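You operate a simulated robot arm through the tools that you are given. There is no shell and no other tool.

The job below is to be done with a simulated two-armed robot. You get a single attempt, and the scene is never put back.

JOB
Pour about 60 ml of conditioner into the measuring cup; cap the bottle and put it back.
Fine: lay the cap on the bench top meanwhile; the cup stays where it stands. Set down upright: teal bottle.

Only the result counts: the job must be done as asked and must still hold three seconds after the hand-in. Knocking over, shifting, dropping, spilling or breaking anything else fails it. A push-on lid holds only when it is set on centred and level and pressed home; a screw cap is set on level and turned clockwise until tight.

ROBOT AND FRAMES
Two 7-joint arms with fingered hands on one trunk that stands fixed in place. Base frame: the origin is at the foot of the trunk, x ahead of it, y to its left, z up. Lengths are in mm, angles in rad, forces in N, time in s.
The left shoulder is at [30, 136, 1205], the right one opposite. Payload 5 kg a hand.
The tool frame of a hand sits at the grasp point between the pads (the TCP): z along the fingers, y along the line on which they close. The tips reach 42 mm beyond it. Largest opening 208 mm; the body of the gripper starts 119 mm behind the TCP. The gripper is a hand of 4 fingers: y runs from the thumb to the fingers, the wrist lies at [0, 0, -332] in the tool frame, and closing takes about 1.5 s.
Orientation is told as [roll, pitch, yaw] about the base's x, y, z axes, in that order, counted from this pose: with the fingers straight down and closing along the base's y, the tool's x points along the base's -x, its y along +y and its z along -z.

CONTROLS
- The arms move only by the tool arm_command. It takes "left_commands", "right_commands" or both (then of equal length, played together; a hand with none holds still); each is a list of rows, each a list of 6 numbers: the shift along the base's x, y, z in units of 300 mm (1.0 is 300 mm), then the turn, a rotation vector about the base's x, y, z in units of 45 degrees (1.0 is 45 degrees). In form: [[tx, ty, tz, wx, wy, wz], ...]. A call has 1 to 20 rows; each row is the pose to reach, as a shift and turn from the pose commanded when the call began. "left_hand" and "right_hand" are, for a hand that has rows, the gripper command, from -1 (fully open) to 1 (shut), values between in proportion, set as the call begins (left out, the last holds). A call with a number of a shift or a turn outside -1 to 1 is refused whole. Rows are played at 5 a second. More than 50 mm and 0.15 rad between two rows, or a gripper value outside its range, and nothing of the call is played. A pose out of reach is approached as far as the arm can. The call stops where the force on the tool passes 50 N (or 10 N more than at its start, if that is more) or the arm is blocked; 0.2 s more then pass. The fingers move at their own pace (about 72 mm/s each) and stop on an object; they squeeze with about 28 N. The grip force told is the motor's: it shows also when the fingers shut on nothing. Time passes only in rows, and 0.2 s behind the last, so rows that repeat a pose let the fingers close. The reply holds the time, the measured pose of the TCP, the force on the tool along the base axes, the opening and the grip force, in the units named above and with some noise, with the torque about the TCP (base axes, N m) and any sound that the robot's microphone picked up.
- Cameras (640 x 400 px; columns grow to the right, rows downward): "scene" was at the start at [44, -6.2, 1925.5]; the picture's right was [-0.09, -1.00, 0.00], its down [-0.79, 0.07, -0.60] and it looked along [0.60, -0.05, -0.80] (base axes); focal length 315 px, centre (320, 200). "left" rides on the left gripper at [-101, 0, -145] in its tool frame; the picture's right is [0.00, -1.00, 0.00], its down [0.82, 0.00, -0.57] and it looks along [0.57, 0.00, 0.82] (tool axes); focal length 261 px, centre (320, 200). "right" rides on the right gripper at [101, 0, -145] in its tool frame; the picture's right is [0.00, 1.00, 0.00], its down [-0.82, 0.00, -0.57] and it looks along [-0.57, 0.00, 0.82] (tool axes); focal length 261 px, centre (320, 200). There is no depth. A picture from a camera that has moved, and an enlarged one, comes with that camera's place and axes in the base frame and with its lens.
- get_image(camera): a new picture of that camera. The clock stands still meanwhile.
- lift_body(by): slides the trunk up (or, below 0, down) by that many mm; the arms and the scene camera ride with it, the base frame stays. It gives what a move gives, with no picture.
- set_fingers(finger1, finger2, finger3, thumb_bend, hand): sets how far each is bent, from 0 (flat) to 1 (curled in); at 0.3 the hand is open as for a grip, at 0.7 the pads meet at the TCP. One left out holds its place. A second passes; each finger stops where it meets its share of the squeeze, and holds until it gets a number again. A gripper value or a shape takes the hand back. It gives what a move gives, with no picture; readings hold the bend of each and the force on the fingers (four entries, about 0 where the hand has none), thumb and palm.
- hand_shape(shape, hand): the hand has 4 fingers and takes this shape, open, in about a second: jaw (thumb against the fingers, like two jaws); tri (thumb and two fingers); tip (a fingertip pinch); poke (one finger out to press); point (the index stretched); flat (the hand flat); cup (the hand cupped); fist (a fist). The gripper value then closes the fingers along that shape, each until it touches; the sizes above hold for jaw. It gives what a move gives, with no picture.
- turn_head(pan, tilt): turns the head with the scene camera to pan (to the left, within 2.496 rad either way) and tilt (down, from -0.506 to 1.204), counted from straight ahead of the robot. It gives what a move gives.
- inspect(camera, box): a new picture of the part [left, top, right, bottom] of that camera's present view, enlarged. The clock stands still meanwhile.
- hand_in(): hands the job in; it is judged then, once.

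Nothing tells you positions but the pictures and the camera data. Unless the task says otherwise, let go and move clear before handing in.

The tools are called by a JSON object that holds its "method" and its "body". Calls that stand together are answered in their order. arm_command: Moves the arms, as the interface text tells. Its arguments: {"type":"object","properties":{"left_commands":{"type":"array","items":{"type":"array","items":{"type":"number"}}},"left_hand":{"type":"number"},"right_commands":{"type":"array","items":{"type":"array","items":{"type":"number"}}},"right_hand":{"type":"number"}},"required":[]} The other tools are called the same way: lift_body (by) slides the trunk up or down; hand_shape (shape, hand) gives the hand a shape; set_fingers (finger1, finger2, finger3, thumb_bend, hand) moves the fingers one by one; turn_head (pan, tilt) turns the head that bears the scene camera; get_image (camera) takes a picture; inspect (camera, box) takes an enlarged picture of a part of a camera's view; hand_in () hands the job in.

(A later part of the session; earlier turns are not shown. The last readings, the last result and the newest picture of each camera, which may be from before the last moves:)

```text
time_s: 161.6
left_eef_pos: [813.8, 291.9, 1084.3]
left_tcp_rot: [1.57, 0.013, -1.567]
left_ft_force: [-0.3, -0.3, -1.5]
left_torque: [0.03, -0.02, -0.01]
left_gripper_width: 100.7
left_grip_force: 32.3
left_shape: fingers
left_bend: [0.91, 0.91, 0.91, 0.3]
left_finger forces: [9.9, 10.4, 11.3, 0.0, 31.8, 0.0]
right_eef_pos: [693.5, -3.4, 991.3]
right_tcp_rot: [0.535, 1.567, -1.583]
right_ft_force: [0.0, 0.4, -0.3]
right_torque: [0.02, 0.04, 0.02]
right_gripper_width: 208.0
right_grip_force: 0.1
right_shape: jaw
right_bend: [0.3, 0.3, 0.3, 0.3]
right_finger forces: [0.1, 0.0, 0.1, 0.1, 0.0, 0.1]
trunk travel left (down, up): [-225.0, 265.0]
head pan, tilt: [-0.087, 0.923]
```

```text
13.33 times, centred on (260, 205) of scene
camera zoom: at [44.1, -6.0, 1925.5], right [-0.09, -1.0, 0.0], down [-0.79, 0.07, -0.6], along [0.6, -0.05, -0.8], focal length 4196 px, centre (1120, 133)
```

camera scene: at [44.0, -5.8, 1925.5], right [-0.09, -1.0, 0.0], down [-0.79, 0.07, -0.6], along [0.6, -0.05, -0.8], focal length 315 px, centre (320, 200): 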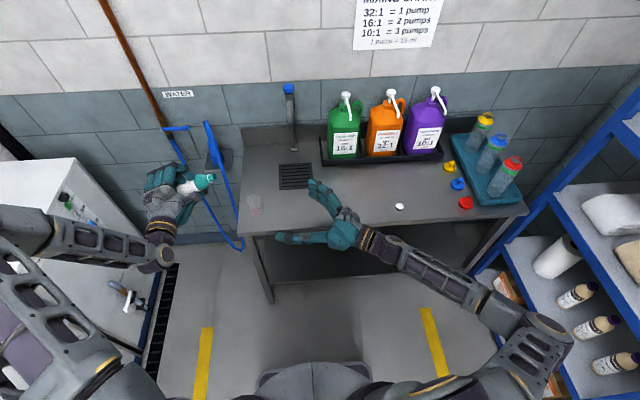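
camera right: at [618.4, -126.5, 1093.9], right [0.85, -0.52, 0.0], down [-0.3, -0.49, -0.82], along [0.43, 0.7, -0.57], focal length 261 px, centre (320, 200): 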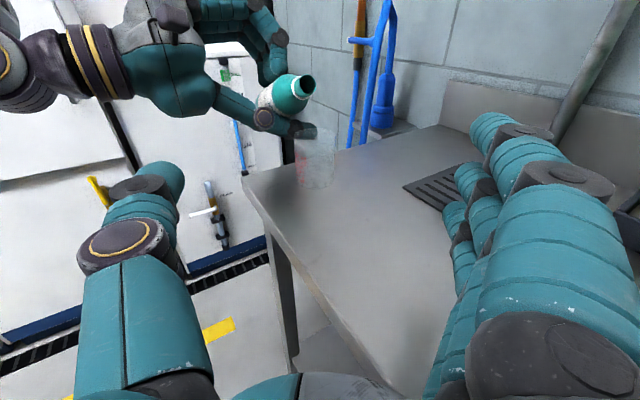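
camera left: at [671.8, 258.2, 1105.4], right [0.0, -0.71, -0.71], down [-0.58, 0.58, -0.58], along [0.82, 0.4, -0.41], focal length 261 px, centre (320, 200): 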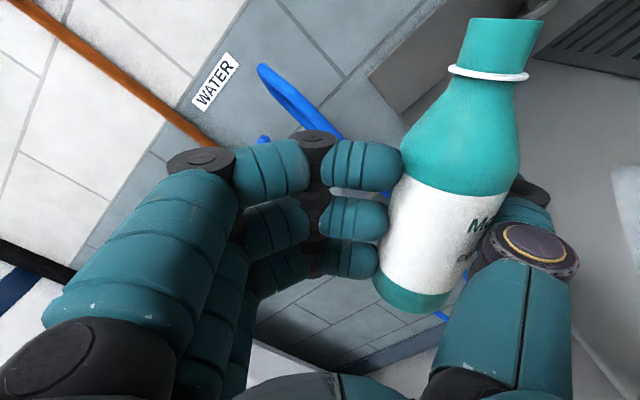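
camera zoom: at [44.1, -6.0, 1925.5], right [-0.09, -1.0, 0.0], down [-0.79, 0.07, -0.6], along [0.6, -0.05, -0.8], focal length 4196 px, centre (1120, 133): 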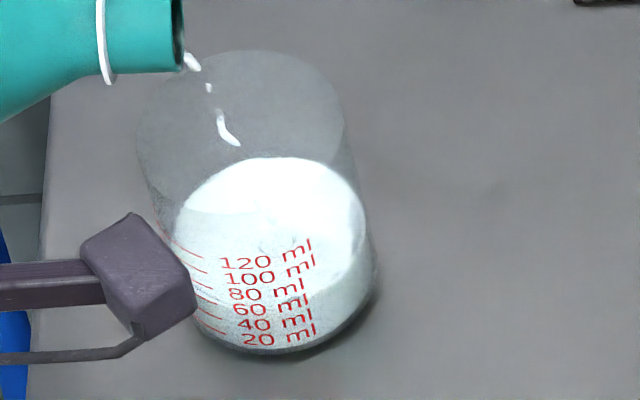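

{"method": "arm_command", "body": {"left_commands": [[0, -0.005, 0.005, 0.022, 0, 0], [0, -0.005, 0.005, 0.022, 0, 0], [0, -0.005, 0.005, 0.022, 0, 0], [0, -0.005, 0.005, 0.022, 0, 0]]}}

{"method": "inspect", "body": {"camera": "right", "box": [302, 160, 326, 190]}}

{"method": "inspect", "body": {"camera": "scene", "box": [240, 190, 280, 220]}}

```text
time_s: 162.6
left_eef_pos: [812.5, 291.8, 1085.3]
left_tcp_rot: [1.568, 0.027, -1.567]
left_ft_force: [-0.3, -0.4, -1.6]
left_torque: [-0.01, -0.02, 0.0]
left_gripper_width: 100.7
left_grip_force: 31.7
left_shape: fingers
left_bend: [0.91, 0.91, 0.91, 0.3]
left_finger forces: [9.9, 10.4, 11.4, 0.0, 31.7, 0.0]
right_eef_pos: [693.4, -4.4, 992.0]
right_tcp_rot: [0.535, 1.566, -1.585]
right_ft_force: [0.4, -0.4, -1.1]
right_torque: [0.01, 0.02, -0.01]
right_gripper_width: 207.8
right_grip_force: 0.1
right_shape: jaw
right_bend: [0.3, 0.3, 0.3, 0.3]
right_finger forces: [0.0, 0.0, 0.1, 0.0, 0.0, 0.0]
trunk travel left (down, up): [-225.0, 265.0]
head pan, tilt: [-0.087, 0.923]
```

```text
13.33 times, centred on (314, 175) of right
camera zoom: at [618.5, -126.3, 1093.8], right [0.85, -0.52, 0.0], down [-0.3, -0.49, -0.82], along [0.43, 0.7, -0.58], focal length 3475 px, centre (400, 533)
```

zoom: 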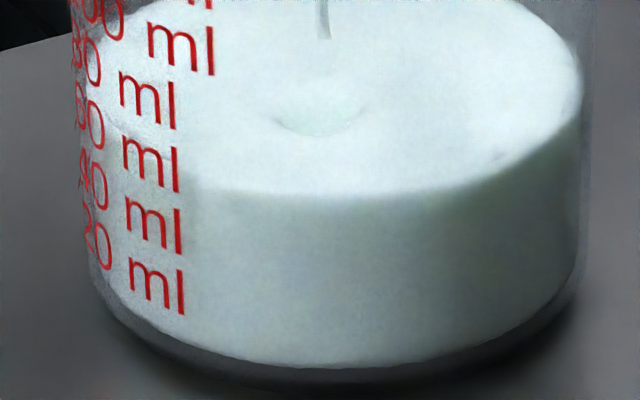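

```text
13.33 times, centred on (260, 205) of scene
camera zoom: at [44.1, -6.0, 1925.5], right [-0.09, -1.0, 0.0], down [-0.79, 0.07, -0.6], along [0.6, -0.05, -0.8], focal length 4196 px, centre (1120, 133)
```

zoom: 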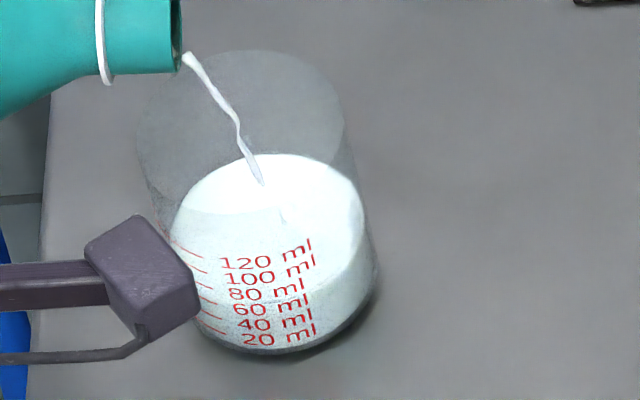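

The level is at about 60 ml. I'll tilt back now, pivoting about the lip so any last drops fall into the cup.

{"method": "arm_command", "body": {"left_commands": [[0, 0.038, -0.04, -0.169, 0, 0], [0, 0.071, -0.075, -0.347, 0, 0], [0, 0.097, -0.1, -0.524, 0, 0], [0, 0.097, -0.1, -0.524, 0, 0]]}}

{"method": "inspect", "body": {"camera": "right", "box": [240, 60, 390, 200]}}

{"method": "inspect", "body": {"camera": "right", "box": [302, 160, 326, 190]}}

{"method": "inspect", "body": {"camera": "scene", "box": [235, 185, 285, 220]}}

```text
time_s: 163.6
left_eef_pos: [813.2, 320.1, 1057.5]
left_tcp_rot: [1.569, -0.384, -1.566]
left_ft_force: [0.1, -0.9, -0.7]
left_torque: [0.01, 0.02, 0.03]
left_gripper_width: 100.8
left_grip_force: 31.5
left_shape: fingers
left_bend: [0.91, 0.91, 0.91, 0.3]
left_finger forces: [10.0, 10.4, 11.1, 0.1, 31.5, 0.0]
right_eef_pos: [693.9, -3.6, 993.7]
right_tcp_rot: [0.532, 1.565, -1.586]
right_ft_force: [0.3, 0.0, 0.7]
right_torque: [-0.01, 0.01, 0.02]
right_gripper_width: 207.6
right_grip_force: 0.0
right_shape: jaw
right_bend: [0.3, 0.3, 0.3, 0.3]
right_finger forces: [0.0, 0.0, 0.0, 0.0, 0.0, 0.0]
trunk travel left (down, up): [-225.0, 265.0]
head pan, tilt: [-0.087, 0.923]
```

```text
2.86 times, centred on (315, 130) of right
camera zoom: at [618.5, -126.8, 1093.8], right [0.85, -0.52, 0.0], down [-0.3, -0.49, -0.82], along [0.43, 0.7, -0.57], focal length 745 px, centre (334, 400)
```

zoom: 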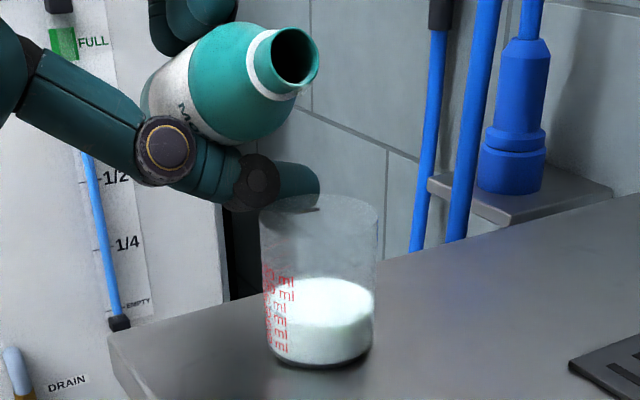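

```text
13.33 times, centred on (314, 175) of right
camera zoom: at [618.5, -126.8, 1093.8], right [0.85, -0.52, 0.0], down [-0.3, -0.49, -0.82], along [0.43, 0.7, -0.57], focal length 3475 px, centre (400, 533)
```

zoom: 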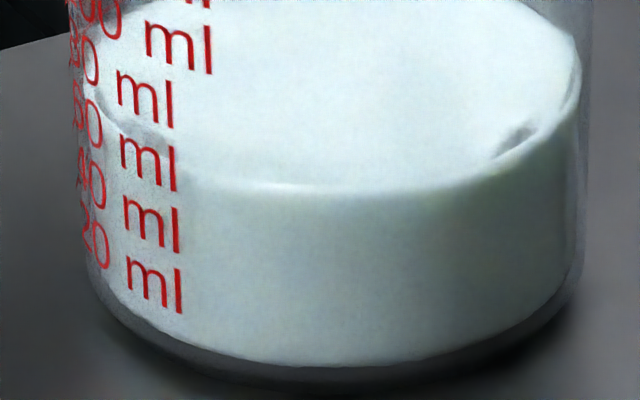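

```text
11.43 times, centred on (260, 202) of scene
camera zoom: at [44.0, -6.8, 1925.5], right [-0.09, -1.0, 0.0], down [-0.79, 0.07, -0.6], along [0.6, -0.05, -0.8], focal length 3597 px, centre (1006, 171)
```

zoom: 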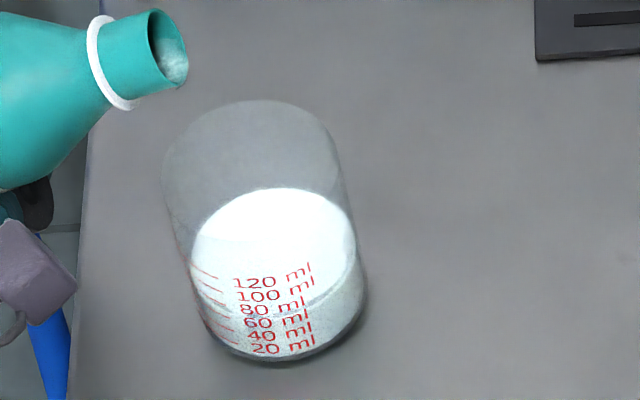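

The pour is finished: about 60–62 ml, no drips, nothing spilled. I'll raise the bottle and move it left, clear of the cup, while the right hand retreats to the right.

{"method": "arm_command", "body": {"left_commands": [[0, 0, 0.05, 0, 0, 0], [0, 0, 0.11, 0, 0, 0], [0, 0, 0.17, 0, 0, 0], [0, 0, 0.23, 0, 0, 0], [0, 0.06, 0.23, 0, 0, 0], [0, 0.13, 0.23, 0, 0, 0], [0, 0.2, 0.23, 0, 0, 0], [0, 0.27, 0.23, 0, 0, 0], [0, 0.32, 0.23, 0, 0, 0], [0, 0.32, 0.23, 0, 0, 0]], "right_commands": [[0, -0.06, 0.04, 0, 0, 0], [0, -0.12, 0.08, 0, 0, 0], [0, -0.18, 0.13, 0, 0, 0], [0, -0.25, 0.18, 0, 0, 0], [0, -0.33, 0.24, 0, 0, 0], [0, -0.41, 0.3, 0, 0, 0], [0, -0.49, 0.36, 0, 0, 0], [0, -0.57, 0.42, 0, 0, 0], [0, -0.65, 0.45, 0, 0, 0], [0, -0.65, 0.45, 0, 0, 0]]}}

{"method": "arm_command", "body": {"left_commands": [[0, 0, 0, -0.125, 0, 0], [0, 0, 0, -0.25, 0, 0], [0, 0, 0, -0.375, 0, 0], [0, 0, 0, -0.5, 0, 0], [0, 0, 0, -0.625, 0, 0], [0, 0, 0, -0.75, 0, 0], [0, 0, 0, -0.875, 0, 0], [0, 0, 0, -1.0, 0, 0]], "right_commands": [[0, 0, 0, -0.106, 0.065, 0], [0, 0, 0, -0.213, 0.13, 0], [0, 0, 0, -0.319, 0.195, 0], [0, 0, 0, -0.425, 0.26, 0], [0, 0, 0, -0.531, 0.325, 0], [0, 0, 0, -0.638, 0.39, 0], [0, 0, 0, -0.744, 0.455, 0], [0, 0, 0, -0.85, 0.52, 0]]}}

{"method": "get_image", "body": {"camera": "scene"}}

```text
time_s: 165.8
left_eef_pos: [813.6, 416.8, 1125.6]
left_tcp_rot: [1.566, -0.382, -1.566]
left_ft_force: [1.2, 0.2, -1.7]
left_torque: [0.01, -0.02, -0.01]
left_gripper_width: 100.8
left_grip_force: 31.7
left_shape: fingers
left_bend: [0.91, 0.91, 0.91, 0.3]
left_finger forces: [10.1, 10.2, 11.0, 0.0, 31.6, 0.0]
right_eef_pos: [692.4, -196.7, 1129.3]
right_tcp_rot: [0.551, 1.565, -1.569]
right_ft_force: [0.4, 0.9, -0.2]
right_torque: [0.01, -0.04, 0.03]
right_gripper_width: 207.7
right_grip_force: 0.1
right_shape: jaw
right_bend: [0.3, 0.3, 0.3, 0.3]
right_finger forces: [0.0, 0.0, 0.0, 0.1, 0.0, 0.1]
trunk travel left (down, up): [-225.0, 265.0]
head pan, tilt: [-0.087, 0.923]
```

```text
time_s: 167.6
left_eef_pos: [812.8, 418.9, 1123.6]
left_tcp_rot: [1.556, -1.171, -1.558]
left_ft_force: [0.4, 1.4, -2.0]
left_torque: [0.1, -0.08, -0.1]
left_gripper_width: 100.6
left_grip_force: 31.1
left_shape: fingers
left_bend: [0.91, 0.91, 0.91, 0.3]
left_finger forces: [10.3, 10.4, 11.2, 0.0, 31.3, 0.0]
right_eef_pos: [695.4, -196.1, 1129.5]
right_tcp_rot: [0.002, 0.782, -2.117]
right_ft_force: [-0.5, 0.1, 0.7]
right_torque: [-0.05, -0.03, -0.05]
right_gripper_width: 207.7
right_grip_force: 0.2
right_shape: jaw
right_bend: [0.3, 0.3, 0.3, 0.3]
right_finger forces: [0.0, 0.1, 0.0, 0.0, 0.1, 0.0]
trunk travel left (down, up): [-225.0, 265.0]
head pan, tilt: [-0.087, 0.923]
```

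```text
taken
camera scene: at [44.2, -3.4, 1925.5], right [-0.09, -1.0, 0.0], down [-0.79, 0.07, -0.6], along [0.6, -0.05, -0.8], focal length 315 px, centre (320, 200)
```

scene: 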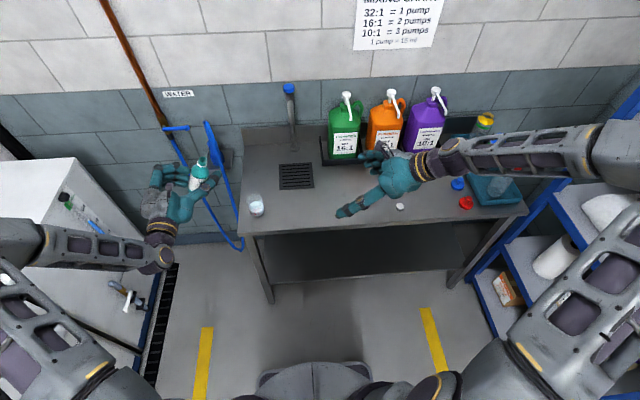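

The cup of conditioner stands safely. I'll finish righting the bottle and bring the right hand back to pointing down.

{"method": "arm_command", "body": {"left_commands": [[0, 0, 0, -0.085, 0, 0], [0, 0, 0, -0.17, 0, 0], [0, 0, 0, -0.255, 0, 0], [0, 0, 0, -0.34, 0, 0], [0, 0, 0, -0.425, 0, 0], [0, 0, 0, -0.509, 0, 0], [0, 0, 0, -0.509, 0, 0], [0, 0, 0, -0.509, 0, 0]], "right_commands": [[0, -0.05, 0, -0.106, 0.065, 0], [0, -0.1, 0, -0.213, 0.13, 0], [0, -0.15, 0, -0.319, 0.195, 0], [0, -0.2, 0, -0.425, 0.26, 0], [0, -0.25, 0, -0.531, 0.325, 0], [0, -0.3, 0, -0.638, 0.39, 0], [0, -0.35, 0, -0.744, 0.455, 0], [0, -0.4, 0, -0.85, 0.52, 0]]}}

{"method": "arm_command", "body": {"right_commands": [[0.03, -0.06, 0.02, 0, 0, 0.167], [0.06, -0.12, 0.04, 0, 0, 0.333], [0.09, -0.18, 0.06, 0, 0, 0.5], [0.12, -0.24, 0.08, 0, 0, 0.667], [0.15, -0.28, 0.1, 0, 0, 0.833], [0.18, -0.3, 0.1, 0, 0, 1.0], [0.18, -0.3, 0.1, 0, 0, 1.0]]}}

{"method": "get_image", "body": {"camera": "scene"}}

{"method": "get_image", "body": {"camera": "left"}}

```text
time_s: 169.4
left_eef_pos: [812.9, 417.4, 1124.1]
left_tcp_rot: [0.307, -1.566, -0.312]
left_ft_force: [1.4, -0.5, -1.4]
left_torque: [0.07, -0.06, -0.06]
left_gripper_width: 100.7
left_grip_force: 31.3
left_shape: fingers
left_bend: [0.91, 0.91, 0.91, 0.3]
left_finger forces: [10.2, 10.5, 11.2, 0.0, 31.1, 0.0]
right_eef_pos: [695.3, -317.2, 1128.0]
right_tcp_rot: [0.002, -0.003, -2.119]
right_ft_force: [-0.5, -0.6, -0.6]
right_torque: [0.0, 0.02, -0.01]
right_gripper_width: 207.7
right_grip_force: 0.0
right_shape: jaw
right_bend: [0.3, 0.3, 0.3, 0.3]
right_finger forces: [0.0, 0.1, 0.0, 0.1, 0.0, 0.0]
trunk travel left (down, up): [-225.0, 265.0]
head pan, tilt: [-0.087, 0.923]
```

```text
time_s: 171.0
left_eef_pos: [812.7, 417.4, 1125.5]
left_tcp_rot: [0.504, -1.563, -0.507]
left_ft_force: [-0.4, -0.6, -1.4]
left_torque: [0.11, 0.02, -0.02]
left_gripper_width: 100.7
left_grip_force: 31.8
left_shape: fingers
left_bend: [0.91, 0.91, 0.91, 0.3]
left_finger forces: [10.3, 10.5, 11.2, 0.0, 31.1, 0.0]
right_eef_pos: [746.2, -406.2, 1159.1]
right_tcp_rot: [-0.001, 0.003, -1.329]
right_ft_force: [-0.5, 0.2, 0.0]
right_torque: [-0.04, -0.01, 0.01]
right_gripper_width: 207.7
right_grip_force: 0.0
right_shape: jaw
right_bend: [0.3, 0.3, 0.3, 0.3]
right_finger forces: [0.0, 0.0, 0.0, 0.1, 0.1, 0.1]
trunk travel left (down, up): [-225.0, 265.0]
head pan, tilt: [-0.087, 0.923]
```

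```text
taken
camera scene: at [43.4, -5.7, 1925.6], right [-0.09, -1.0, 0.0], down [-0.79, 0.07, -0.6], along [0.6, -0.05, -0.8], focal length 315 px, centre (320, 200)
```

scene: 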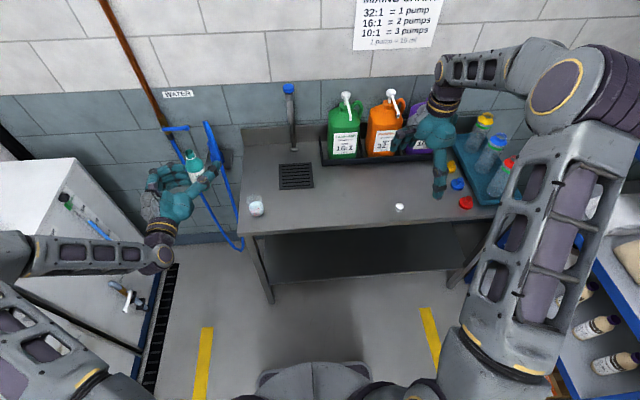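

```text
taken
camera left: at [667.8, 418.3, 1227.3], right [0.0, -1.0, 0.0], down [-0.58, 0.0, -0.82], along [0.82, 0.0, -0.58], focal length 261 px, centre (320, 200)
```

left: 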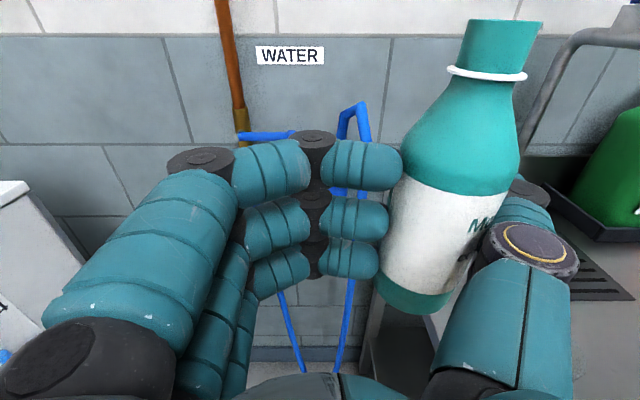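

The bottle is upright in the left hand again. I'll carry it back over the bench at safe height toward its original place, restoring the earlier hand yaw.

{"method": "arm_command", "body": {"left_commands": [[0.005, -0.07, 0, 0, 0, 0], [0.01, -0.14, 0, 0, 0, 0], [0.015, -0.21, 0, 0, 0, 0], [0.02, -0.28, 0, 0, 0, 0], [0.025, -0.35, 0, 0, 0, 0], [0.03, -0.42, 0, 0, 0, 0], [0.035, -0.49, 0, 0, 0, 0], [0.04, -0.56, 0, 0, 0, 0], [0.045, -0.63, 0, 0, 0, 0], [0.05, -0.7, 0, 0, 0, 0], [0.05, -0.77, 0, 0, 0, 0], [0.05, -0.8, 0, 0, 0, 0]]}}

{"method": "arm_command", "body": {"left_commands": [[0.01, -0.07, -0.01, 0, 0, -0.06], [0.025, -0.14, -0.02, 0, 0, -0.12], [0.04, -0.21, -0.03, 0, 0, -0.18], [0.055, -0.28, -0.04, 0, 0, -0.24], [0.07, -0.35, -0.05, 0, 0, -0.3], [0.085, -0.42, -0.06, 0, 0, -0.36], [0.1, -0.49, -0.07, 0, 0, -0.42], [0.115, -0.56, -0.08, 0, 0, -0.48], [0.13, -0.63, -0.09, 0, 0, -0.54], [0.14, -0.7, -0.1, 0, 0, -0.6], [0.15, -0.77, -0.11, 0, 0, -0.65], [0.153, -0.837, -0.117, 0, 0, -0.679], [0.153, -0.837, -0.117, 0, 0, -0.679]]}}

{"method": "get_image", "body": {"camera": "scene"}}

{"method": "get_image", "body": {"camera": "left"}}

```text
time_s: 173.6
left_eef_pos: [825.5, 177.3, 1125.7]
left_tcp_rot: [0.431, -1.565, -0.434]
left_ft_force: [-0.5, -0.5, -1.2]
left_torque: [0.08, -0.03, 0.01]
left_gripper_width: 100.5
left_grip_force: 31.5
left_shape: fingers
left_bend: [0.91, 0.91, 0.91, 0.3]
left_finger forces: [10.5, 10.4, 11.4, 0.0, 31.3, 0.1]
right_eef_pos: [747.1, -406.9, 1159.2]
right_tcp_rot: [-0.002, 0.001, -1.331]
right_ft_force: [-0.3, 0.5, 0.1]
right_torque: [0.0, -0.01, 0.01]
right_gripper_width: 207.9
right_grip_force: 0.1
right_shape: jaw
right_bend: [0.3, 0.3, 0.3, 0.3]
right_finger forces: [0.0, 0.0, 0.0, 0.0, 0.0, 0.0]
trunk travel left (down, up): [-225.0, 265.0]
head pan, tilt: [-0.087, 0.923]
```

```text
time_s: 176.4
left_eef_pos: [874.3, -75.1, 1090.1]
left_tcp_rot: [0.497, -1.565, -1.035]
left_ft_force: [-0.6, -0.2, 0.0]
left_torque: [0.1, -0.07, 0.0]
left_gripper_width: 100.7
left_grip_force: 31.7
left_shape: fingers
left_bend: [0.91, 0.91, 0.91, 0.3]
left_finger forces: [10.7, 10.3, 11.2, 0.0, 31.3, 0.1]
right_eef_pos: [748.8, -405.3, 1158.5]
right_tcp_rot: [-0.003, 0.003, -1.332]
right_ft_force: [-0.6, 0.3, -0.6]
right_torque: [-0.02, 0.02, -0.04]
right_gripper_width: 207.8
right_grip_force: 0.1
right_shape: jaw
right_bend: [0.3, 0.3, 0.3, 0.3]
right_finger forces: [0.0, 0.1, 0.0, 0.1, 0.0, 0.0]
trunk travel left (down, up): [-225.0, 265.0]
head pan, tilt: [-0.087, 0.923]
```

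```text
taken
camera scene: at [43.9, -5.7, 1925.5], right [-0.09, -1.0, 0.0], down [-0.79, 0.07, -0.6], along [0.6, -0.05, -0.8], focal length 315 px, centre (320, 200)
```

scene: 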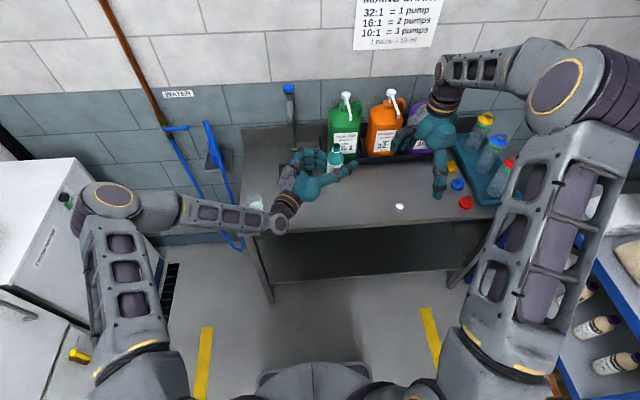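

```text
taken
camera left: at [749.6, -0.3, 1192.0], right [-0.51, -0.86, 0.0], down [-0.5, 0.29, -0.82], along [0.7, -0.42, -0.58], focal length 261 px, centre (320, 200)
```

left: 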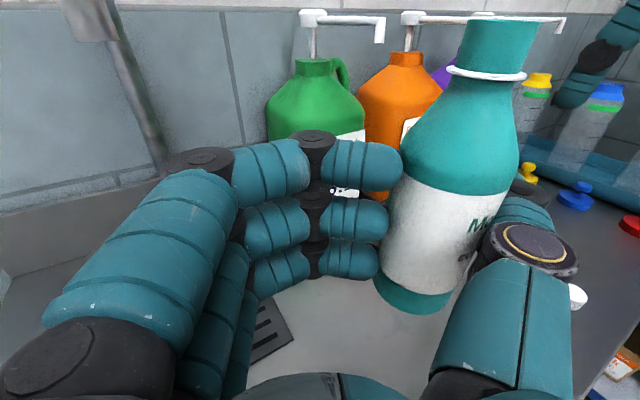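

{"method": "inspect", "body": {"camera": "scene", "box": [310, 135, 360, 185]}}

{"method": "inspect", "body": {"camera": "left", "box": [360, 0, 580, 330]}}

```text
8.00 times, centred on (335, 160) of scene
camera zoom: at [43.9, -5.7, 1925.5], right [-0.09, -1.0, 0.0], down [-0.79, 0.07, -0.6], along [0.6, -0.05, -0.8], focal length 2518 px, centre (200, 520)
```

zoom: 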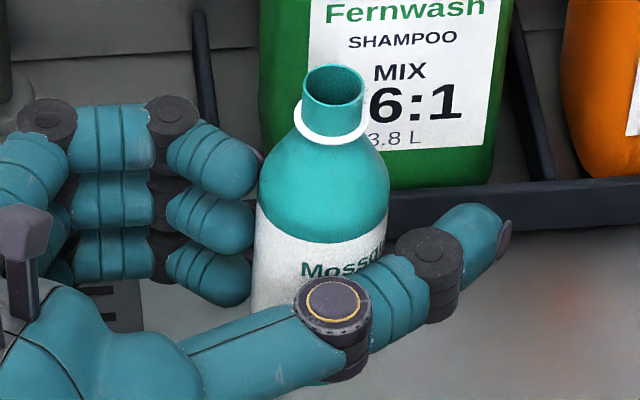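

```text
1.21 times, centred on (470, 165) of left
camera zoom: at [749.6, -0.3, 1192.0], right [-0.51, -0.86, 0.0], down [-0.5, 0.29, -0.82], along [0.7, -0.42, -0.58], focal length 316 px, centre (138, 242)
```

zoom: 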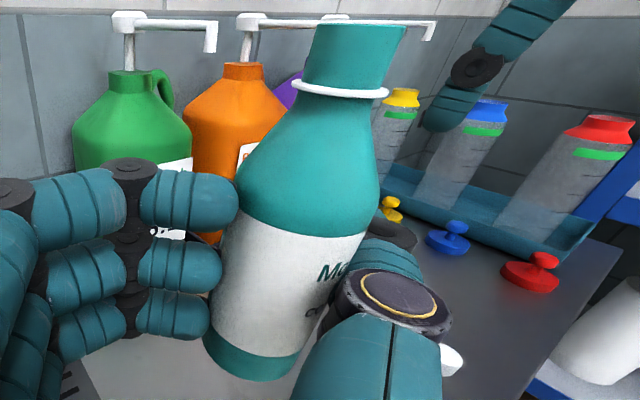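

The bottle hangs upright within about 1°. I'll lower it to just above the bench and then ease it down.

{"method": "arm_command", "body": {"left_commands": [[0, 0, -0.08, 0, 0, 0], [0, 0, -0.16, 0, 0, 0], [0, 0, -0.24, 0, 0, 0], [0, 0, -0.32, 0, 0, 0], [0, 0, -0.39, 0, 0, 0], [0, 0, -0.44, 0, 0, 0], [0, 0, -0.45, 0, 0, 0], [0, 0, -0.45, 0, 0, 0]]}}

{"method": "arm_command", "body": {"left_commands": [[0, 0, -0.005, 0, 0, 0], [0, 0, -0.01, 0, 0, 0], [0, 0, -0.01, 0, 0, 0]]}}

{"method": "get_image", "body": {"camera": "left"}}

```text
time_s: 178.2
left_eef_pos: [874.0, -74.6, 954.1]
left_tcp_rot: [0.438, -1.568, -0.975]
left_ft_force: [-0.5, 0.7, -1.1]
left_torque: [0.06, -0.03, 0.02]
left_gripper_width: 100.6
left_grip_force: 31.9
left_shape: fingers
left_bend: [0.91, 0.91, 0.91, 0.3]
left_finger forces: [10.8, 10.5, 11.2, 0.0, 31.3, 0.1]
right_eef_pos: [748.5, -406.5, 1158.3]
right_tcp_rot: [-0.003, 0.001, -1.333]
right_ft_force: [-1.1, -0.2, 0.3]
right_torque: [-0.01, -0.01, 0.02]
right_gripper_width: 207.6
right_grip_force: 0.1
right_shape: jaw
right_bend: [0.3, 0.3, 0.3, 0.3]
right_finger forces: [0.1, 0.0, 0.1, 0.1, 0.0, 0.1]
trunk travel left (down, up): [-225.0, 265.0]
head pan, tilt: [-0.087, 0.923]
```

```text
time_s: 179.0
left_eef_pos: [874.4, -74.2, 951.0]
left_tcp_rot: [0.511, -1.566, -1.046]
left_ft_force: [0.2, 0.2, -0.4]
left_torque: [0.06, -0.05, 0.01]
left_gripper_width: 100.5
left_grip_force: 32.0
left_shape: fingers
left_bend: [0.91, 0.91, 0.91, 0.3]
left_finger forces: [10.8, 10.4, 11.1, 0.1, 31.2, 0.0]
right_eef_pos: [747.0, -405.3, 1157.5]
right_tcp_rot: [-0.002, 0.003, -1.331]
right_ft_force: [0.2, 0.1, -0.4]
right_torque: [0.0, 0.0, 0.0]
right_gripper_width: 207.5
right_grip_force: 0.1
right_shape: jaw
right_bend: [0.3, 0.3, 0.3, 0.3]
right_finger forces: [0.0, 0.0, 0.0, 0.1, 0.1, 0.0]
trunk travel left (down, up): [-225.0, 265.0]
head pan, tilt: [-0.087, 0.923]
```

```text
taken
camera left: at [749.8, -0.3, 1053.4], right [-0.51, -0.86, 0.0], down [-0.5, 0.29, -0.82], along [0.7, -0.42, -0.58], focal length 261 px, centre (320, 200)
```

left: 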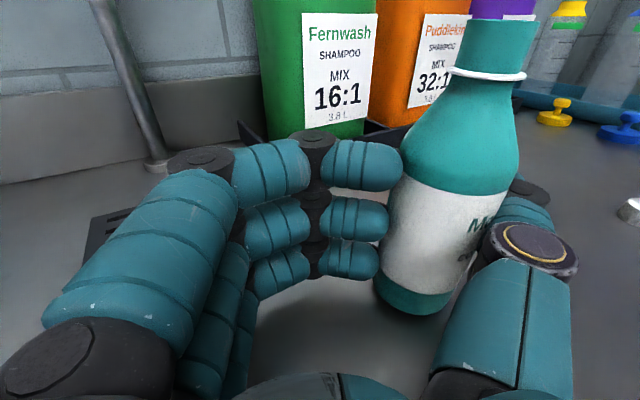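

{"method": "arm_command", "body": {"left_commands": [[0, 0, -0.004, 0, 0, 0], [0, 0, -0.008, 0, 0, 0], [0, 0, -0.008, 0, 0, 0]]}}

{"method": "arm_command", "body": {"left_commands": [[0, 0, -0.003, 0, 0, 0], [0, 0, -0.006, 0, 0, 0], [0, 0, -0.006, 0, 0, 0]]}}

{"method": "arm_command", "body": {"left_commands": [[0, 0, -0.003, 0, 0, 0], [0, 0, -0.006, 0, 0, 0], [0, 0, -0.006, 0, 0, 0]]}}

```text
time_s: 179.8
left_eef_pos: [872.9, -73.4, 950.1]
left_tcp_rot: [0.527, -1.566, -1.059]
left_ft_force: [1.0, -0.2, -1.7]
left_torque: [0.07, -0.06, 0.03]
left_gripper_width: 100.6
left_grip_force: 31.9
left_shape: fingers
left_bend: [0.91, 0.91, 0.91, 0.3]
left_finger forces: [10.7, 10.4, 11.1, 0.0, 31.4, 0.0]
right_eef_pos: [748.3, -406.2, 1159.2]
right_tcp_rot: [-0.003, 0.002, -1.333]
right_ft_force: [-0.3, -0.8, -0.3]
right_torque: [0.0, 0.0, -0.01]
right_gripper_width: 207.8
right_grip_force: 0.0
right_shape: jaw
right_bend: [0.3, 0.3, 0.3, 0.3]
right_finger forces: [0.1, 0.0, 0.0, 0.0, 0.0, 0.0]
trunk travel left (down, up): [-225.0, 265.0]
head pan, tilt: [-0.087, 0.923]
```

```text
time_s: 180.6
left_eef_pos: [873.6, -74.2, 948.0]
left_tcp_rot: [0.575, -1.566, -1.109]
left_ft_force: [0.3, -0.6, 1.9]
left_torque: [-0.15, 0.13, -0.01]
left_gripper_width: 101.1
left_grip_force: 31.5
left_shape: fingers
left_bend: [0.91, 0.91, 0.91, 0.3]
left_finger forces: [11.4, 10.3, 10.8, 0.0, 31.2, 0.0]
right_eef_pos: [746.7, -404.8, 1158.2]
right_tcp_rot: [-0.002, 0.002, -1.333]
right_ft_force: [0.5, 0.7, 0.0]
right_torque: [0.01, -0.01, 0.02]
right_gripper_width: 207.7
right_grip_force: 0.0
right_shape: jaw
right_bend: [0.3, 0.3, 0.3, 0.3]
right_finger forces: [0.0, 0.1, 0.0, 0.1, 0.0, 0.0]
trunk travel left (down, up): [-225.0, 265.0]
head pan, tilt: [-0.087, 0.923]
```

```text
time_s: 181.4
left_eef_pos: [874.1, -75.1, 948.0]
left_tcp_rot: [0.926, -1.567, -1.462]
left_ft_force: [1.0, 2.4, 15.4]
left_torque: [-0.94, 0.9, -0.05]
left_gripper_width: 100.9
left_grip_force: 32.7
left_shape: fingers
left_bend: [0.91, 0.91, 0.91, 0.3]
left_finger forces: [12.7, 10.8, 10.4, 0.1, 30.9, 0.0]
right_eef_pos: [746.8, -405.7, 1160.7]
right_tcp_rot: [-0.001, 0.001, -1.331]
right_ft_force: [0.2, 0.5, 0.0]
right_torque: [-0.02, 0.03, -0.03]
right_gripper_width: 207.5
right_grip_force: 0.0
right_shape: jaw
right_bend: [0.3, 0.3, 0.3, 0.3]
right_finger forces: [0.1, 0.0, 0.0, 0.1, 0.0, 0.0]
trunk travel left (down, up): [-225.0, 265.0]
head pan, tilt: [-0.087, 0.923]
```

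The bottle rests firmly on the bench again with light preload. For the cap, I'll bring the right hand above it at yaw 0 with fingers 1 and 3 open so the camera can see.

{"method": "arm_command", "body": {"right_commands": [[0.01, 0.01, 0, 0, 0, 0.17], [0.02, 0.02, 0, 0, 0, 0.34], [0.03, 0.03, -0.03, 0, 0, 0.51], [0.04, 0.04, -0.06, 0, 0, 0.68], [0.043, 0.043, -0.1, 0, 0, 0.85], [0.043, 0.043, -0.14, 0, 0, 1.0]]}}

{"method": "arm_command", "body": {"right_commands": [[0, 0, 0, 0, 0, 0.17], [0, 0, 0, 0, 0, 0.34], [0, 0, 0, 0, 0, 0.51], [0, 0, 0, 0, 0, 0.694], [0, 0, 0, 0, 0, 0.694]]}}

{"method": "set_fingers", "body": {"hand": "right", "finger1": 0.2, "finger2": 0.5, "finger3": 0.2, "thumb_bend": 0.5}}

{"method": "get_image", "body": {"camera": "right"}}

{"method": "inspect", "body": {"camera": "scene", "box": [370, 175, 430, 220]}}

```text
time_s: 182.8
left_eef_pos: [873.8, -72.4, 948.3]
left_tcp_rot: [0.881, -1.568, -1.418]
left_ft_force: [3.6, 3.2, 24.1]
left_torque: [-1.41, 1.33, 0.03]
left_gripper_width: 101.2
left_grip_force: 32.5
left_shape: fingers
left_bend: [0.91, 0.91, 0.91, 0.3]
left_finger forces: [13.4, 12.0, 10.3, 0.0, 29.2, 0.1]
right_eef_pos: [760.1, -392.0, 1117.8]
right_tcp_rot: [-0.001, 0.001, -0.544]
right_ft_force: [0.6, 0.4, -0.1]
right_torque: [0.06, 0.02, -0.01]
right_gripper_width: 207.8
right_grip_force: 0.1
right_shape: jaw
right_bend: [0.3, 0.3, 0.3, 0.3]
right_finger forces: [0.0, 0.0, 0.1, 0.1, 0.1, 0.0]
trunk travel left (down, up): [-225.0, 265.0]
head pan, tilt: [-0.087, 0.923]
```

```text
time_s: 184.0
left_eef_pos: [873.7, -75.2, 947.3]
left_tcp_rot: [0.656, -1.565, -1.192]
left_ft_force: [-0.1, 1.7, 21.0]
left_torque: [-1.23, 1.35, -0.08]
left_gripper_width: 100.9
left_grip_force: 29.5
left_shape: fingers
left_bend: [0.91, 0.91, 0.91, 0.3]
left_finger forces: [11.7, 9.8, 10.8, 0.0, 27.4, 0.0]
right_eef_pos: [760.3, -393.4, 1116.7]
right_tcp_rot: [-0.001, 0.0, -0.001]
right_ft_force: [-0.6, 0.0, 0.2]
right_torque: [-0.01, -0.02, 0.02]
right_gripper_width: 207.8
right_grip_force: 0.0
right_shape: jaw
right_bend: [0.3, 0.3, 0.3, 0.3]
right_finger forces: [0.0, 0.1, 0.0, 0.0, 0.0, 0.0]
trunk travel left (down, up): [-225.0, 265.0]
head pan, tilt: [-0.087, 0.923]
```

```text
time_s: 185.0
left_eef_pos: [873.2, -75.3, 946.8]
left_tcp_rot: [0.674, -1.566, -1.209]
left_ft_force: [-0.4, 0.9, 19.6]
left_torque: [-1.2, 1.32, -0.16]
left_gripper_width: 100.9
left_grip_force: 30.1
left_shape: fingers
left_bend: [0.91, 0.91, 0.91, 0.3]
left_finger forces: [11.3, 9.7, 10.8, 0.1, 28.6, 0.0]
right_eef_pos: [761.0, -395.0, 1116.6]
right_tcp_rot: [-0.003, -0.001, -0.003]
right_ft_force: [-0.5, 0.0, 0.7]
right_torque: [0.0, 0.02, 0.01]
right_gripper_width: 189.1
right_grip_force: 0.0
right_shape: fingers
right_bend: [0.2, 0.5, 0.2, 0.5]
right_finger forces: [0.0, 0.0, 0.1, 0.0, 0.0, 0.0]
trunk travel left (down, up): [-225.0, 265.0]
head pan, tilt: [-0.087, 0.923]
```

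```text
taken
camera right: at [659.5, -392.9, 1261.9], right [0.01, 1.0, 0.0], down [0.82, 0.0, 0.57], along [0.57, 0.0, -0.82], focal length 261 px, centre (320, 200)
```

right: 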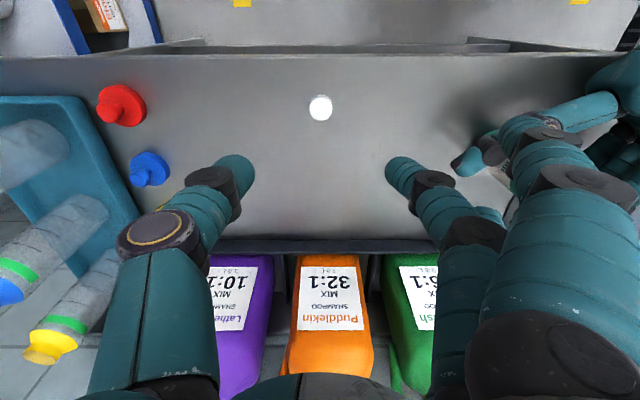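

```text
8.89 times, centred on (400, 198) of scene
camera zoom: at [42.2, -5.8, 1925.6], right [-0.09, -1.0, 0.0], down [-0.79, 0.07, -0.6], along [0.6, -0.05, -0.8], focal length 2798 px, centre (-391, 222)
```

zoom: 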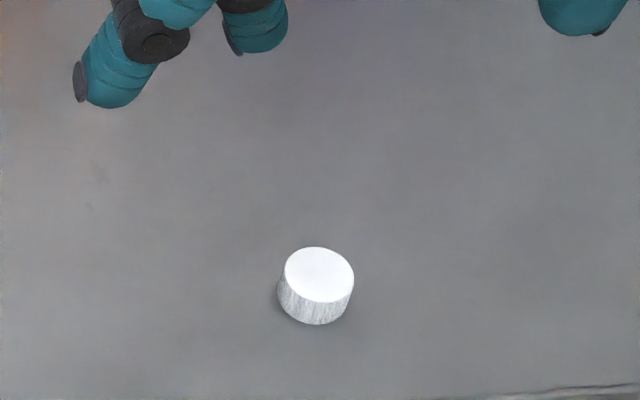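

The cap is at (760, -392), directly below the hand. I'll lower the right hand around it and relieve a little of the left hand's downward preload.

{"method": "arm_command", "body": {"right_commands": [[0.003, 0, -0.1, 0, 0, 0], [0.003, 0, -0.2, 0, 0, 0], [0.003, 0, -0.3, 0, 0, 0], [0.003, 0, -0.4, 0, 0, 0], [0.003, 0, -0.5, 0, 0, 0], [0.003, 0, -0.56, 0, 0, 0], [0.003, 0, -0.595, 0, 0, 0], [0.003, 0, -0.595, 0, 0, 0]], "left_commands": [[0, 0, 0.002, 0, 0, 0], [0, 0, 0.004, 0, 0, 0], [0, 0, 0.004, 0, 0, 0], [0, 0, 0.004, 0, 0, 0], [0, 0, 0.004, 0, 0, 0], [0, 0, 0.004, 0, 0, 0], [0, 0, 0.004, 0, 0, 0], [0, 0, 0.004, 0, 0, 0]]}}

{"method": "inspect", "body": {"camera": "right", "box": [220, 80, 420, 240]}}

{"method": "inspect", "body": {"camera": "scene", "box": [370, 175, 430, 220]}}

```text
time_s: 186.8
left_eef_pos: [873.7, -74.6, 947.5]
left_tcp_rot: [0.514, -1.565, -1.047]
left_ft_force: [-2.4, -1.0, 6.1]
left_torque: [-0.48, 0.52, -0.04]
left_gripper_width: 100.8
left_grip_force: 31.7
left_shape: fingers
left_bend: [0.91, 0.91, 0.91, 0.3]
left_finger forces: [10.7, 9.7, 11.6, 0.0, 31.3, 0.0]
right_eef_pos: [761.1, -393.6, 937.9]
right_tcp_rot: [0.002, 0.002, -0.002]
right_ft_force: [0.3, -0.8, 1.0]
right_torque: [0.01, 0.01, 0.01]
right_gripper_width: 189.5
right_grip_force: 0.0
right_shape: fingers
right_bend: [0.2, 0.5, 0.2, 0.5]
right_finger forces: [0.1, 0.0, 0.0, 0.0, 0.0, 0.1]
trunk travel left (down, up): [-225.0, 265.0]
head pan, tilt: [-0.087, 0.923]
```

```text
2.50 times, centred on (320, 160) of right
camera zoom: at [660.9, -392.7, 1082.3], right [0.01, 1.0, 0.0], down [0.82, 0.0, 0.57], along [0.57, 0.0, -0.82], focal length 652 px, centre (320, 300)
```

zoom: 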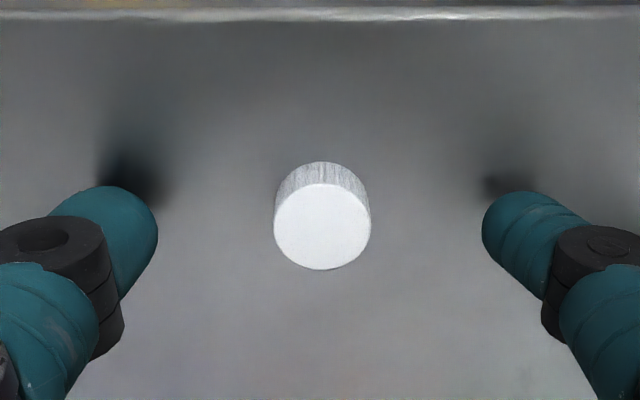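

```text
8.89 times, centred on (400, 198) of scene
camera zoom: at [43.4, -6.2, 1925.6], right [-0.09, -1.0, 0.0], down [-0.79, 0.07, -0.6], along [0.6, -0.05, -0.8], focal length 2798 px, centre (-391, 222)
```

zoom: 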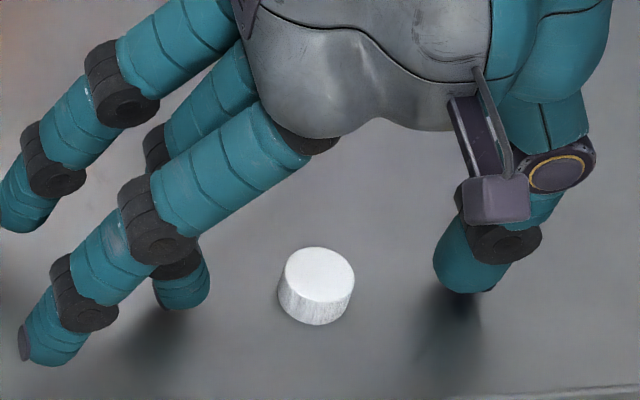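

The cap is perfectly centred between thumb and finger 2. I'll lower 3 mm more, set the thumb as a fixed stop, and close finger 2 onto the cap.

{"method": "arm_command", "body": {"right_commands": [[0, 0, -0.006, 0, 0, 0], [0, 0, -0.012, 0, 0, 0], [0, 0, -0.012, 0, 0, 0]]}}

{"method": "set_fingers", "body": {"hand": "right", "finger2": 0.6, "thumb_bend": 0.62}}

{"method": "inspect", "body": {"camera": "right", "box": [220, 80, 420, 240]}}

{"method": "inspect", "body": {"camera": "scene", "box": [370, 175, 430, 220]}}

```text
time_s: 187.6
left_eef_pos: [872.6, -74.1, 947.1]
left_tcp_rot: [0.54, -1.565, -1.076]
left_ft_force: [-1.7, 0.0, 3.6]
left_torque: [-0.32, 0.35, -0.04]
left_gripper_width: 101.0
left_grip_force: 31.6
left_shape: fingers
left_bend: [0.91, 0.91, 0.91, 0.3]
left_finger forces: [10.5, 9.8, 12.2, 0.0, 31.3, 0.0]
right_eef_pos: [762.3, -395.3, 935.1]
right_tcp_rot: [0.0, 0.004, -0.002]
right_ft_force: [0.5, -0.1, 0.7]
right_torque: [0.01, 0.01, 0.01]
right_gripper_width: 189.3
right_grip_force: 0.0
right_shape: fingers
right_bend: [0.2, 0.5, 0.2, 0.5]
right_finger forces: [0.0, 0.0, 0.0, 0.0, 0.1, 0.0]
trunk travel left (down, up): [-225.0, 265.0]
head pan, tilt: [-0.087, 0.923]
```

```text
time_s: 188.6
left_eef_pos: [873.5, -74.7, 947.8]
left_tcp_rot: [0.529, -1.568, -1.064]
left_ft_force: [-1.1, -0.3, 2.5]
left_torque: [-0.15, 0.21, -0.06]
left_gripper_width: 100.7
left_grip_force: 32.3
left_shape: fingers
left_bend: [0.91, 0.91, 0.91, 0.3]
left_finger forces: [10.3, 10.1, 12.8, 0.0, 31.3, 0.1]
right_eef_pos: [761.7, -393.9, 934.2]
right_tcp_rot: [0.0, 0.002, -0.002]
right_ft_force: [0.4, 0.0, 0.6]
right_torque: [-0.02, -0.02, 0.01]
right_gripper_width: 158.0
right_grip_force: 0.0
right_shape: fingers
right_bend: [0.2, 0.6, 0.2, 0.62]
right_finger forces: [0.1, 0.0, 0.1, 0.0, 0.1, 0.0]
trunk travel left (down, up): [-225.0, 265.0]
head pan, tilt: [-0.087, 0.923]
```

```text
2.50 times, centred on (320, 160) of right
camera zoom: at [661.0, -393.3, 1078.7], right [0.01, 1.0, 0.0], down [0.82, 0.0, 0.57], along [0.57, 0.0, -0.82], focal length 652 px, centre (320, 300)
```

zoom: 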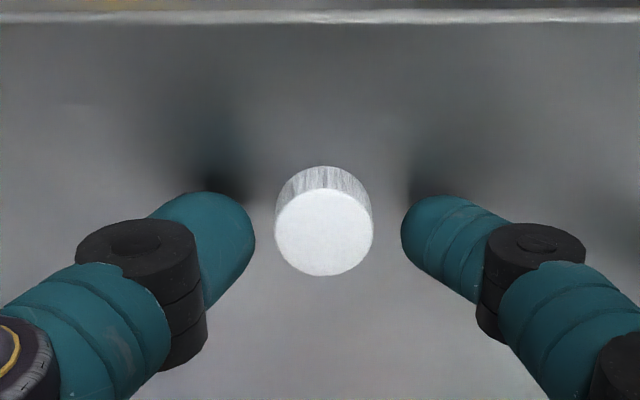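

```text
8.89 times, centred on (400, 198) of scene
camera zoom: at [43.8, -6.2, 1925.5], right [-0.09, -1.0, 0.0], down [-0.79, 0.07, -0.6], along [0.6, -0.05, -0.8], focal length 2798 px, centre (-391, 222)
```

zoom: 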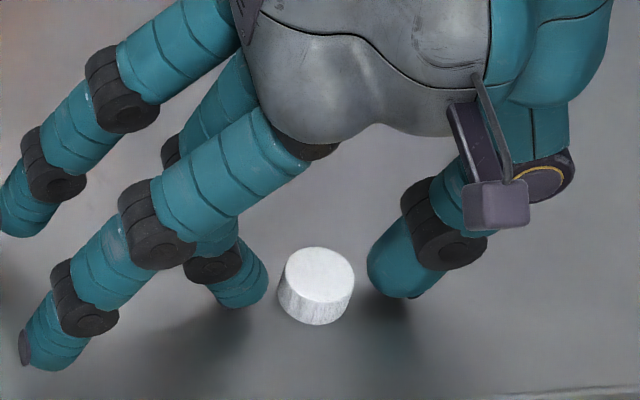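

{"method": "set_fingers", "body": {"hand": "right", "finger2": 0.64, "thumb_bend": 0.645}}

{"method": "inspect", "body": {"camera": "right", "box": [220, 80, 420, 240]}}

```text
time_s: 189.6
left_eef_pos: [874.0, -73.5, 946.9]
left_tcp_rot: [0.521, -1.566, -1.055]
left_ft_force: [-1.1, -0.1, 0.7]
left_torque: [-0.15, 0.17, -0.08]
left_gripper_width: 100.6
left_grip_force: 32.2
left_shape: fingers
left_bend: [0.91, 0.91, 0.91, 0.3]
left_finger forces: [10.2, 10.1, 13.0, 0.0, 31.3, 0.0]
right_eef_pos: [762.9, -393.4, 934.4]
right_tcp_rot: [0.0, 0.003, -0.001]
right_ft_force: [0.7, -0.5, 0.4]
right_torque: [0.0, 0.01, 0.02]
right_gripper_width: 153.0
right_grip_force: 0.3
right_shape: fingers
right_bend: [0.2, 0.64, 0.2, 0.64]
right_finger forces: [0.0, 0.1, 0.0, 0.0, 0.1, 0.0]
trunk travel left (down, up): [-225.0, 265.0]
head pan, tilt: [-0.087, 0.923]
```

```text
2.50 times, centred on (320, 160) of right
camera zoom: at [661.0, -393.3, 1078.7], right [0.01, 1.0, 0.0], down [0.82, 0.0, 0.57], along [0.57, 0.0, -0.82], focal length 652 px, centre (320, 300)
```

zoom: 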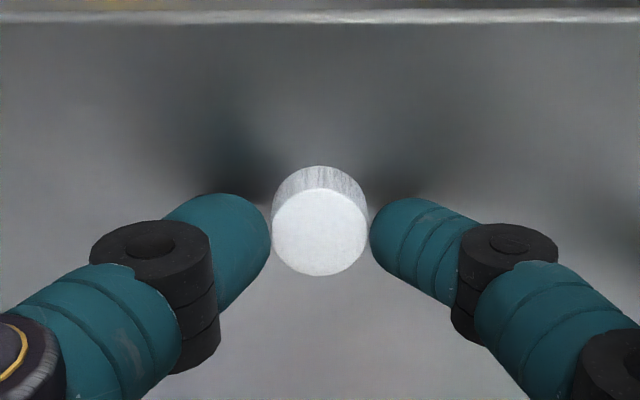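

Both tips just touch the cap symmetrically. Now I'll squeeze finger 2 against the fixed thumb.

{"method": "set_fingers", "body": {"hand": "right", "finger2": 0.85, "thumb_bend": 0.66}}

{"method": "inspect", "body": {"camera": "right", "box": [220, 80, 420, 240]}}

{"method": "inspect", "body": {"camera": "scene", "box": [385, 185, 425, 215]}}

```text
time_s: 190.6
left_eef_pos: [873.3, -74.7, 947.4]
left_tcp_rot: [0.545, -1.566, -1.08]
left_ft_force: [0.2, -0.4, -0.1]
left_torque: [0.02, -0.02, 0.03]
left_gripper_width: 100.8
left_grip_force: 32.5
left_shape: fingers
left_bend: [0.91, 0.91, 0.91, 0.3]
left_finger forces: [10.4, 10.1, 13.6, 0.0, 31.0, 0.0]
right_eef_pos: [761.2, -394.4, 934.7]
right_tcp_rot: [-0.001, 0.002, -0.001]
right_ft_force: [-0.3, -0.9, 6.2]
right_torque: [-0.14, -0.06, -0.02]
right_gripper_width: 158.4
right_grip_force: 12.6
right_shape: fingers
right_bend: [0.2, 0.74, 0.2, 0.64]
right_finger forces: [0.0, 11.9, 0.1, 0.0, 12.4, 0.1]
trunk travel left (down, up): [-225.0, 265.0]
head pan, tilt: [-0.087, 0.923]
```

```text
2.50 times, centred on (320, 160) of right
camera zoom: at [660.9, -393.3, 1079.1], right [0.01, 1.0, 0.0], down [0.82, 0.0, 0.57], along [0.57, 0.0, -0.82], focal length 652 px, centre (320, 300)
```

zoom: 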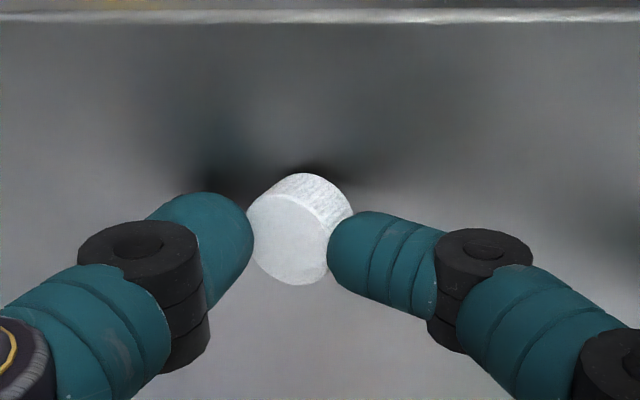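

```text
13.33 times, centred on (405, 200) of scene
camera zoom: at [43.5, -6.0, 1925.6], right [-0.09, -1.0, 0.0], down [-0.79, 0.07, -0.6], along [0.6, -0.05, -0.8], focal length 4196 px, centre (-813, 200)
```

zoom: 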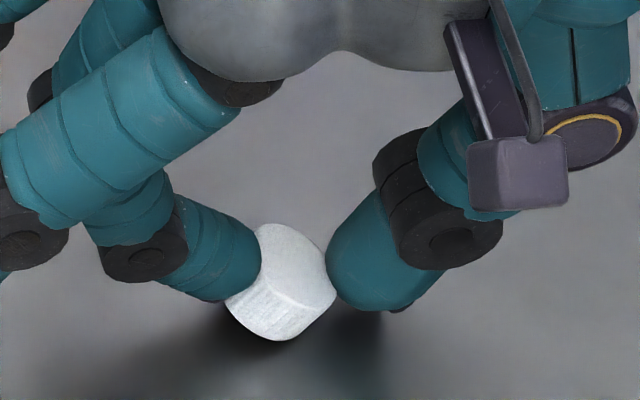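

Finger 2 curled under the cap and tipped it, so that isn't a level grip. I'll back finger 2 off slowly so the cap settles flat again, and then use the parallel jaw-style closing that worked on the cup.

{"method": "set_fingers", "body": {"hand": "right", "finger2": 0.7, "thumb_bend": 0.645}}

{"method": "inspect", "body": {"camera": "scene", "box": [385, 185, 425, 215]}}

{"method": "inspect", "body": {"camera": "right", "box": [260, 120, 380, 220]}}

```text
time_s: 191.6
left_eef_pos: [873.1, -74.3, 948.1]
left_tcp_rot: [0.511, -1.564, -1.048]
left_ft_force: [0.8, 0.0, -0.8]
left_torque: [0.05, 0.0, -0.01]
left_gripper_width: 100.5
left_grip_force: 33.1
left_shape: fingers
left_bend: [0.91, 0.91, 0.91, 0.3]
left_finger forces: [10.5, 10.1, 13.5, 0.0, 31.1, 0.0]
right_eef_pos: [761.8, -394.5, 933.9]
right_tcp_rot: [-0.001, 0.0, -0.001]
right_ft_force: [0.1, 4.0, 6.8]
right_torque: [0.03, 0.02, -0.01]
right_gripper_width: 156.1
right_grip_force: 6.1
right_shape: fingers
right_bend: [0.2, 0.67, 0.2, 0.64]
right_finger forces: [0.0, 7.2, 0.0, 0.1, 4.6, 0.1]
trunk travel left (down, up): [-225.0, 265.0]
head pan, tilt: [-0.087, 0.923]
```

```text
13.33 times, centred on (405, 200) of scene
camera zoom: at [43.6, -5.6, 1925.6], right [-0.09, -1.0, 0.0], down [-0.79, 0.07, -0.6], along [0.6, -0.05, -0.8], focal length 4196 px, centre (-813, 200)
```

zoom: 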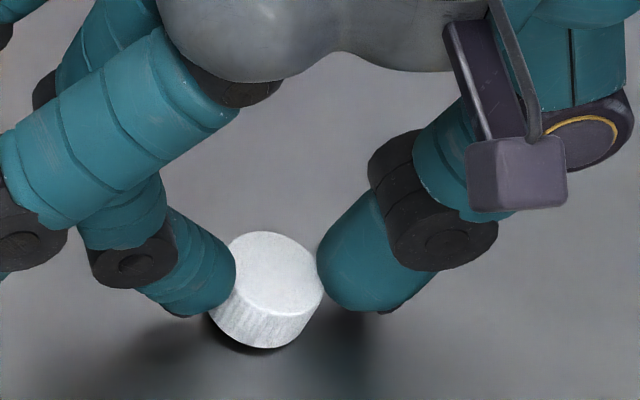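

```text
4.00 times, centred on (320, 170) of right
camera zoom: at [660.9, -392.7, 1079.0], right [0.01, 1.0, 0.0], down [0.82, 0.0, 0.57], along [0.57, 0.0, -0.82], focal length 1043 px, centre (320, 320)
```

zoom: 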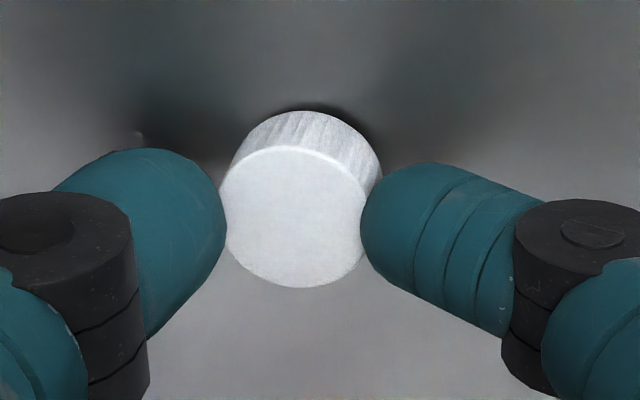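

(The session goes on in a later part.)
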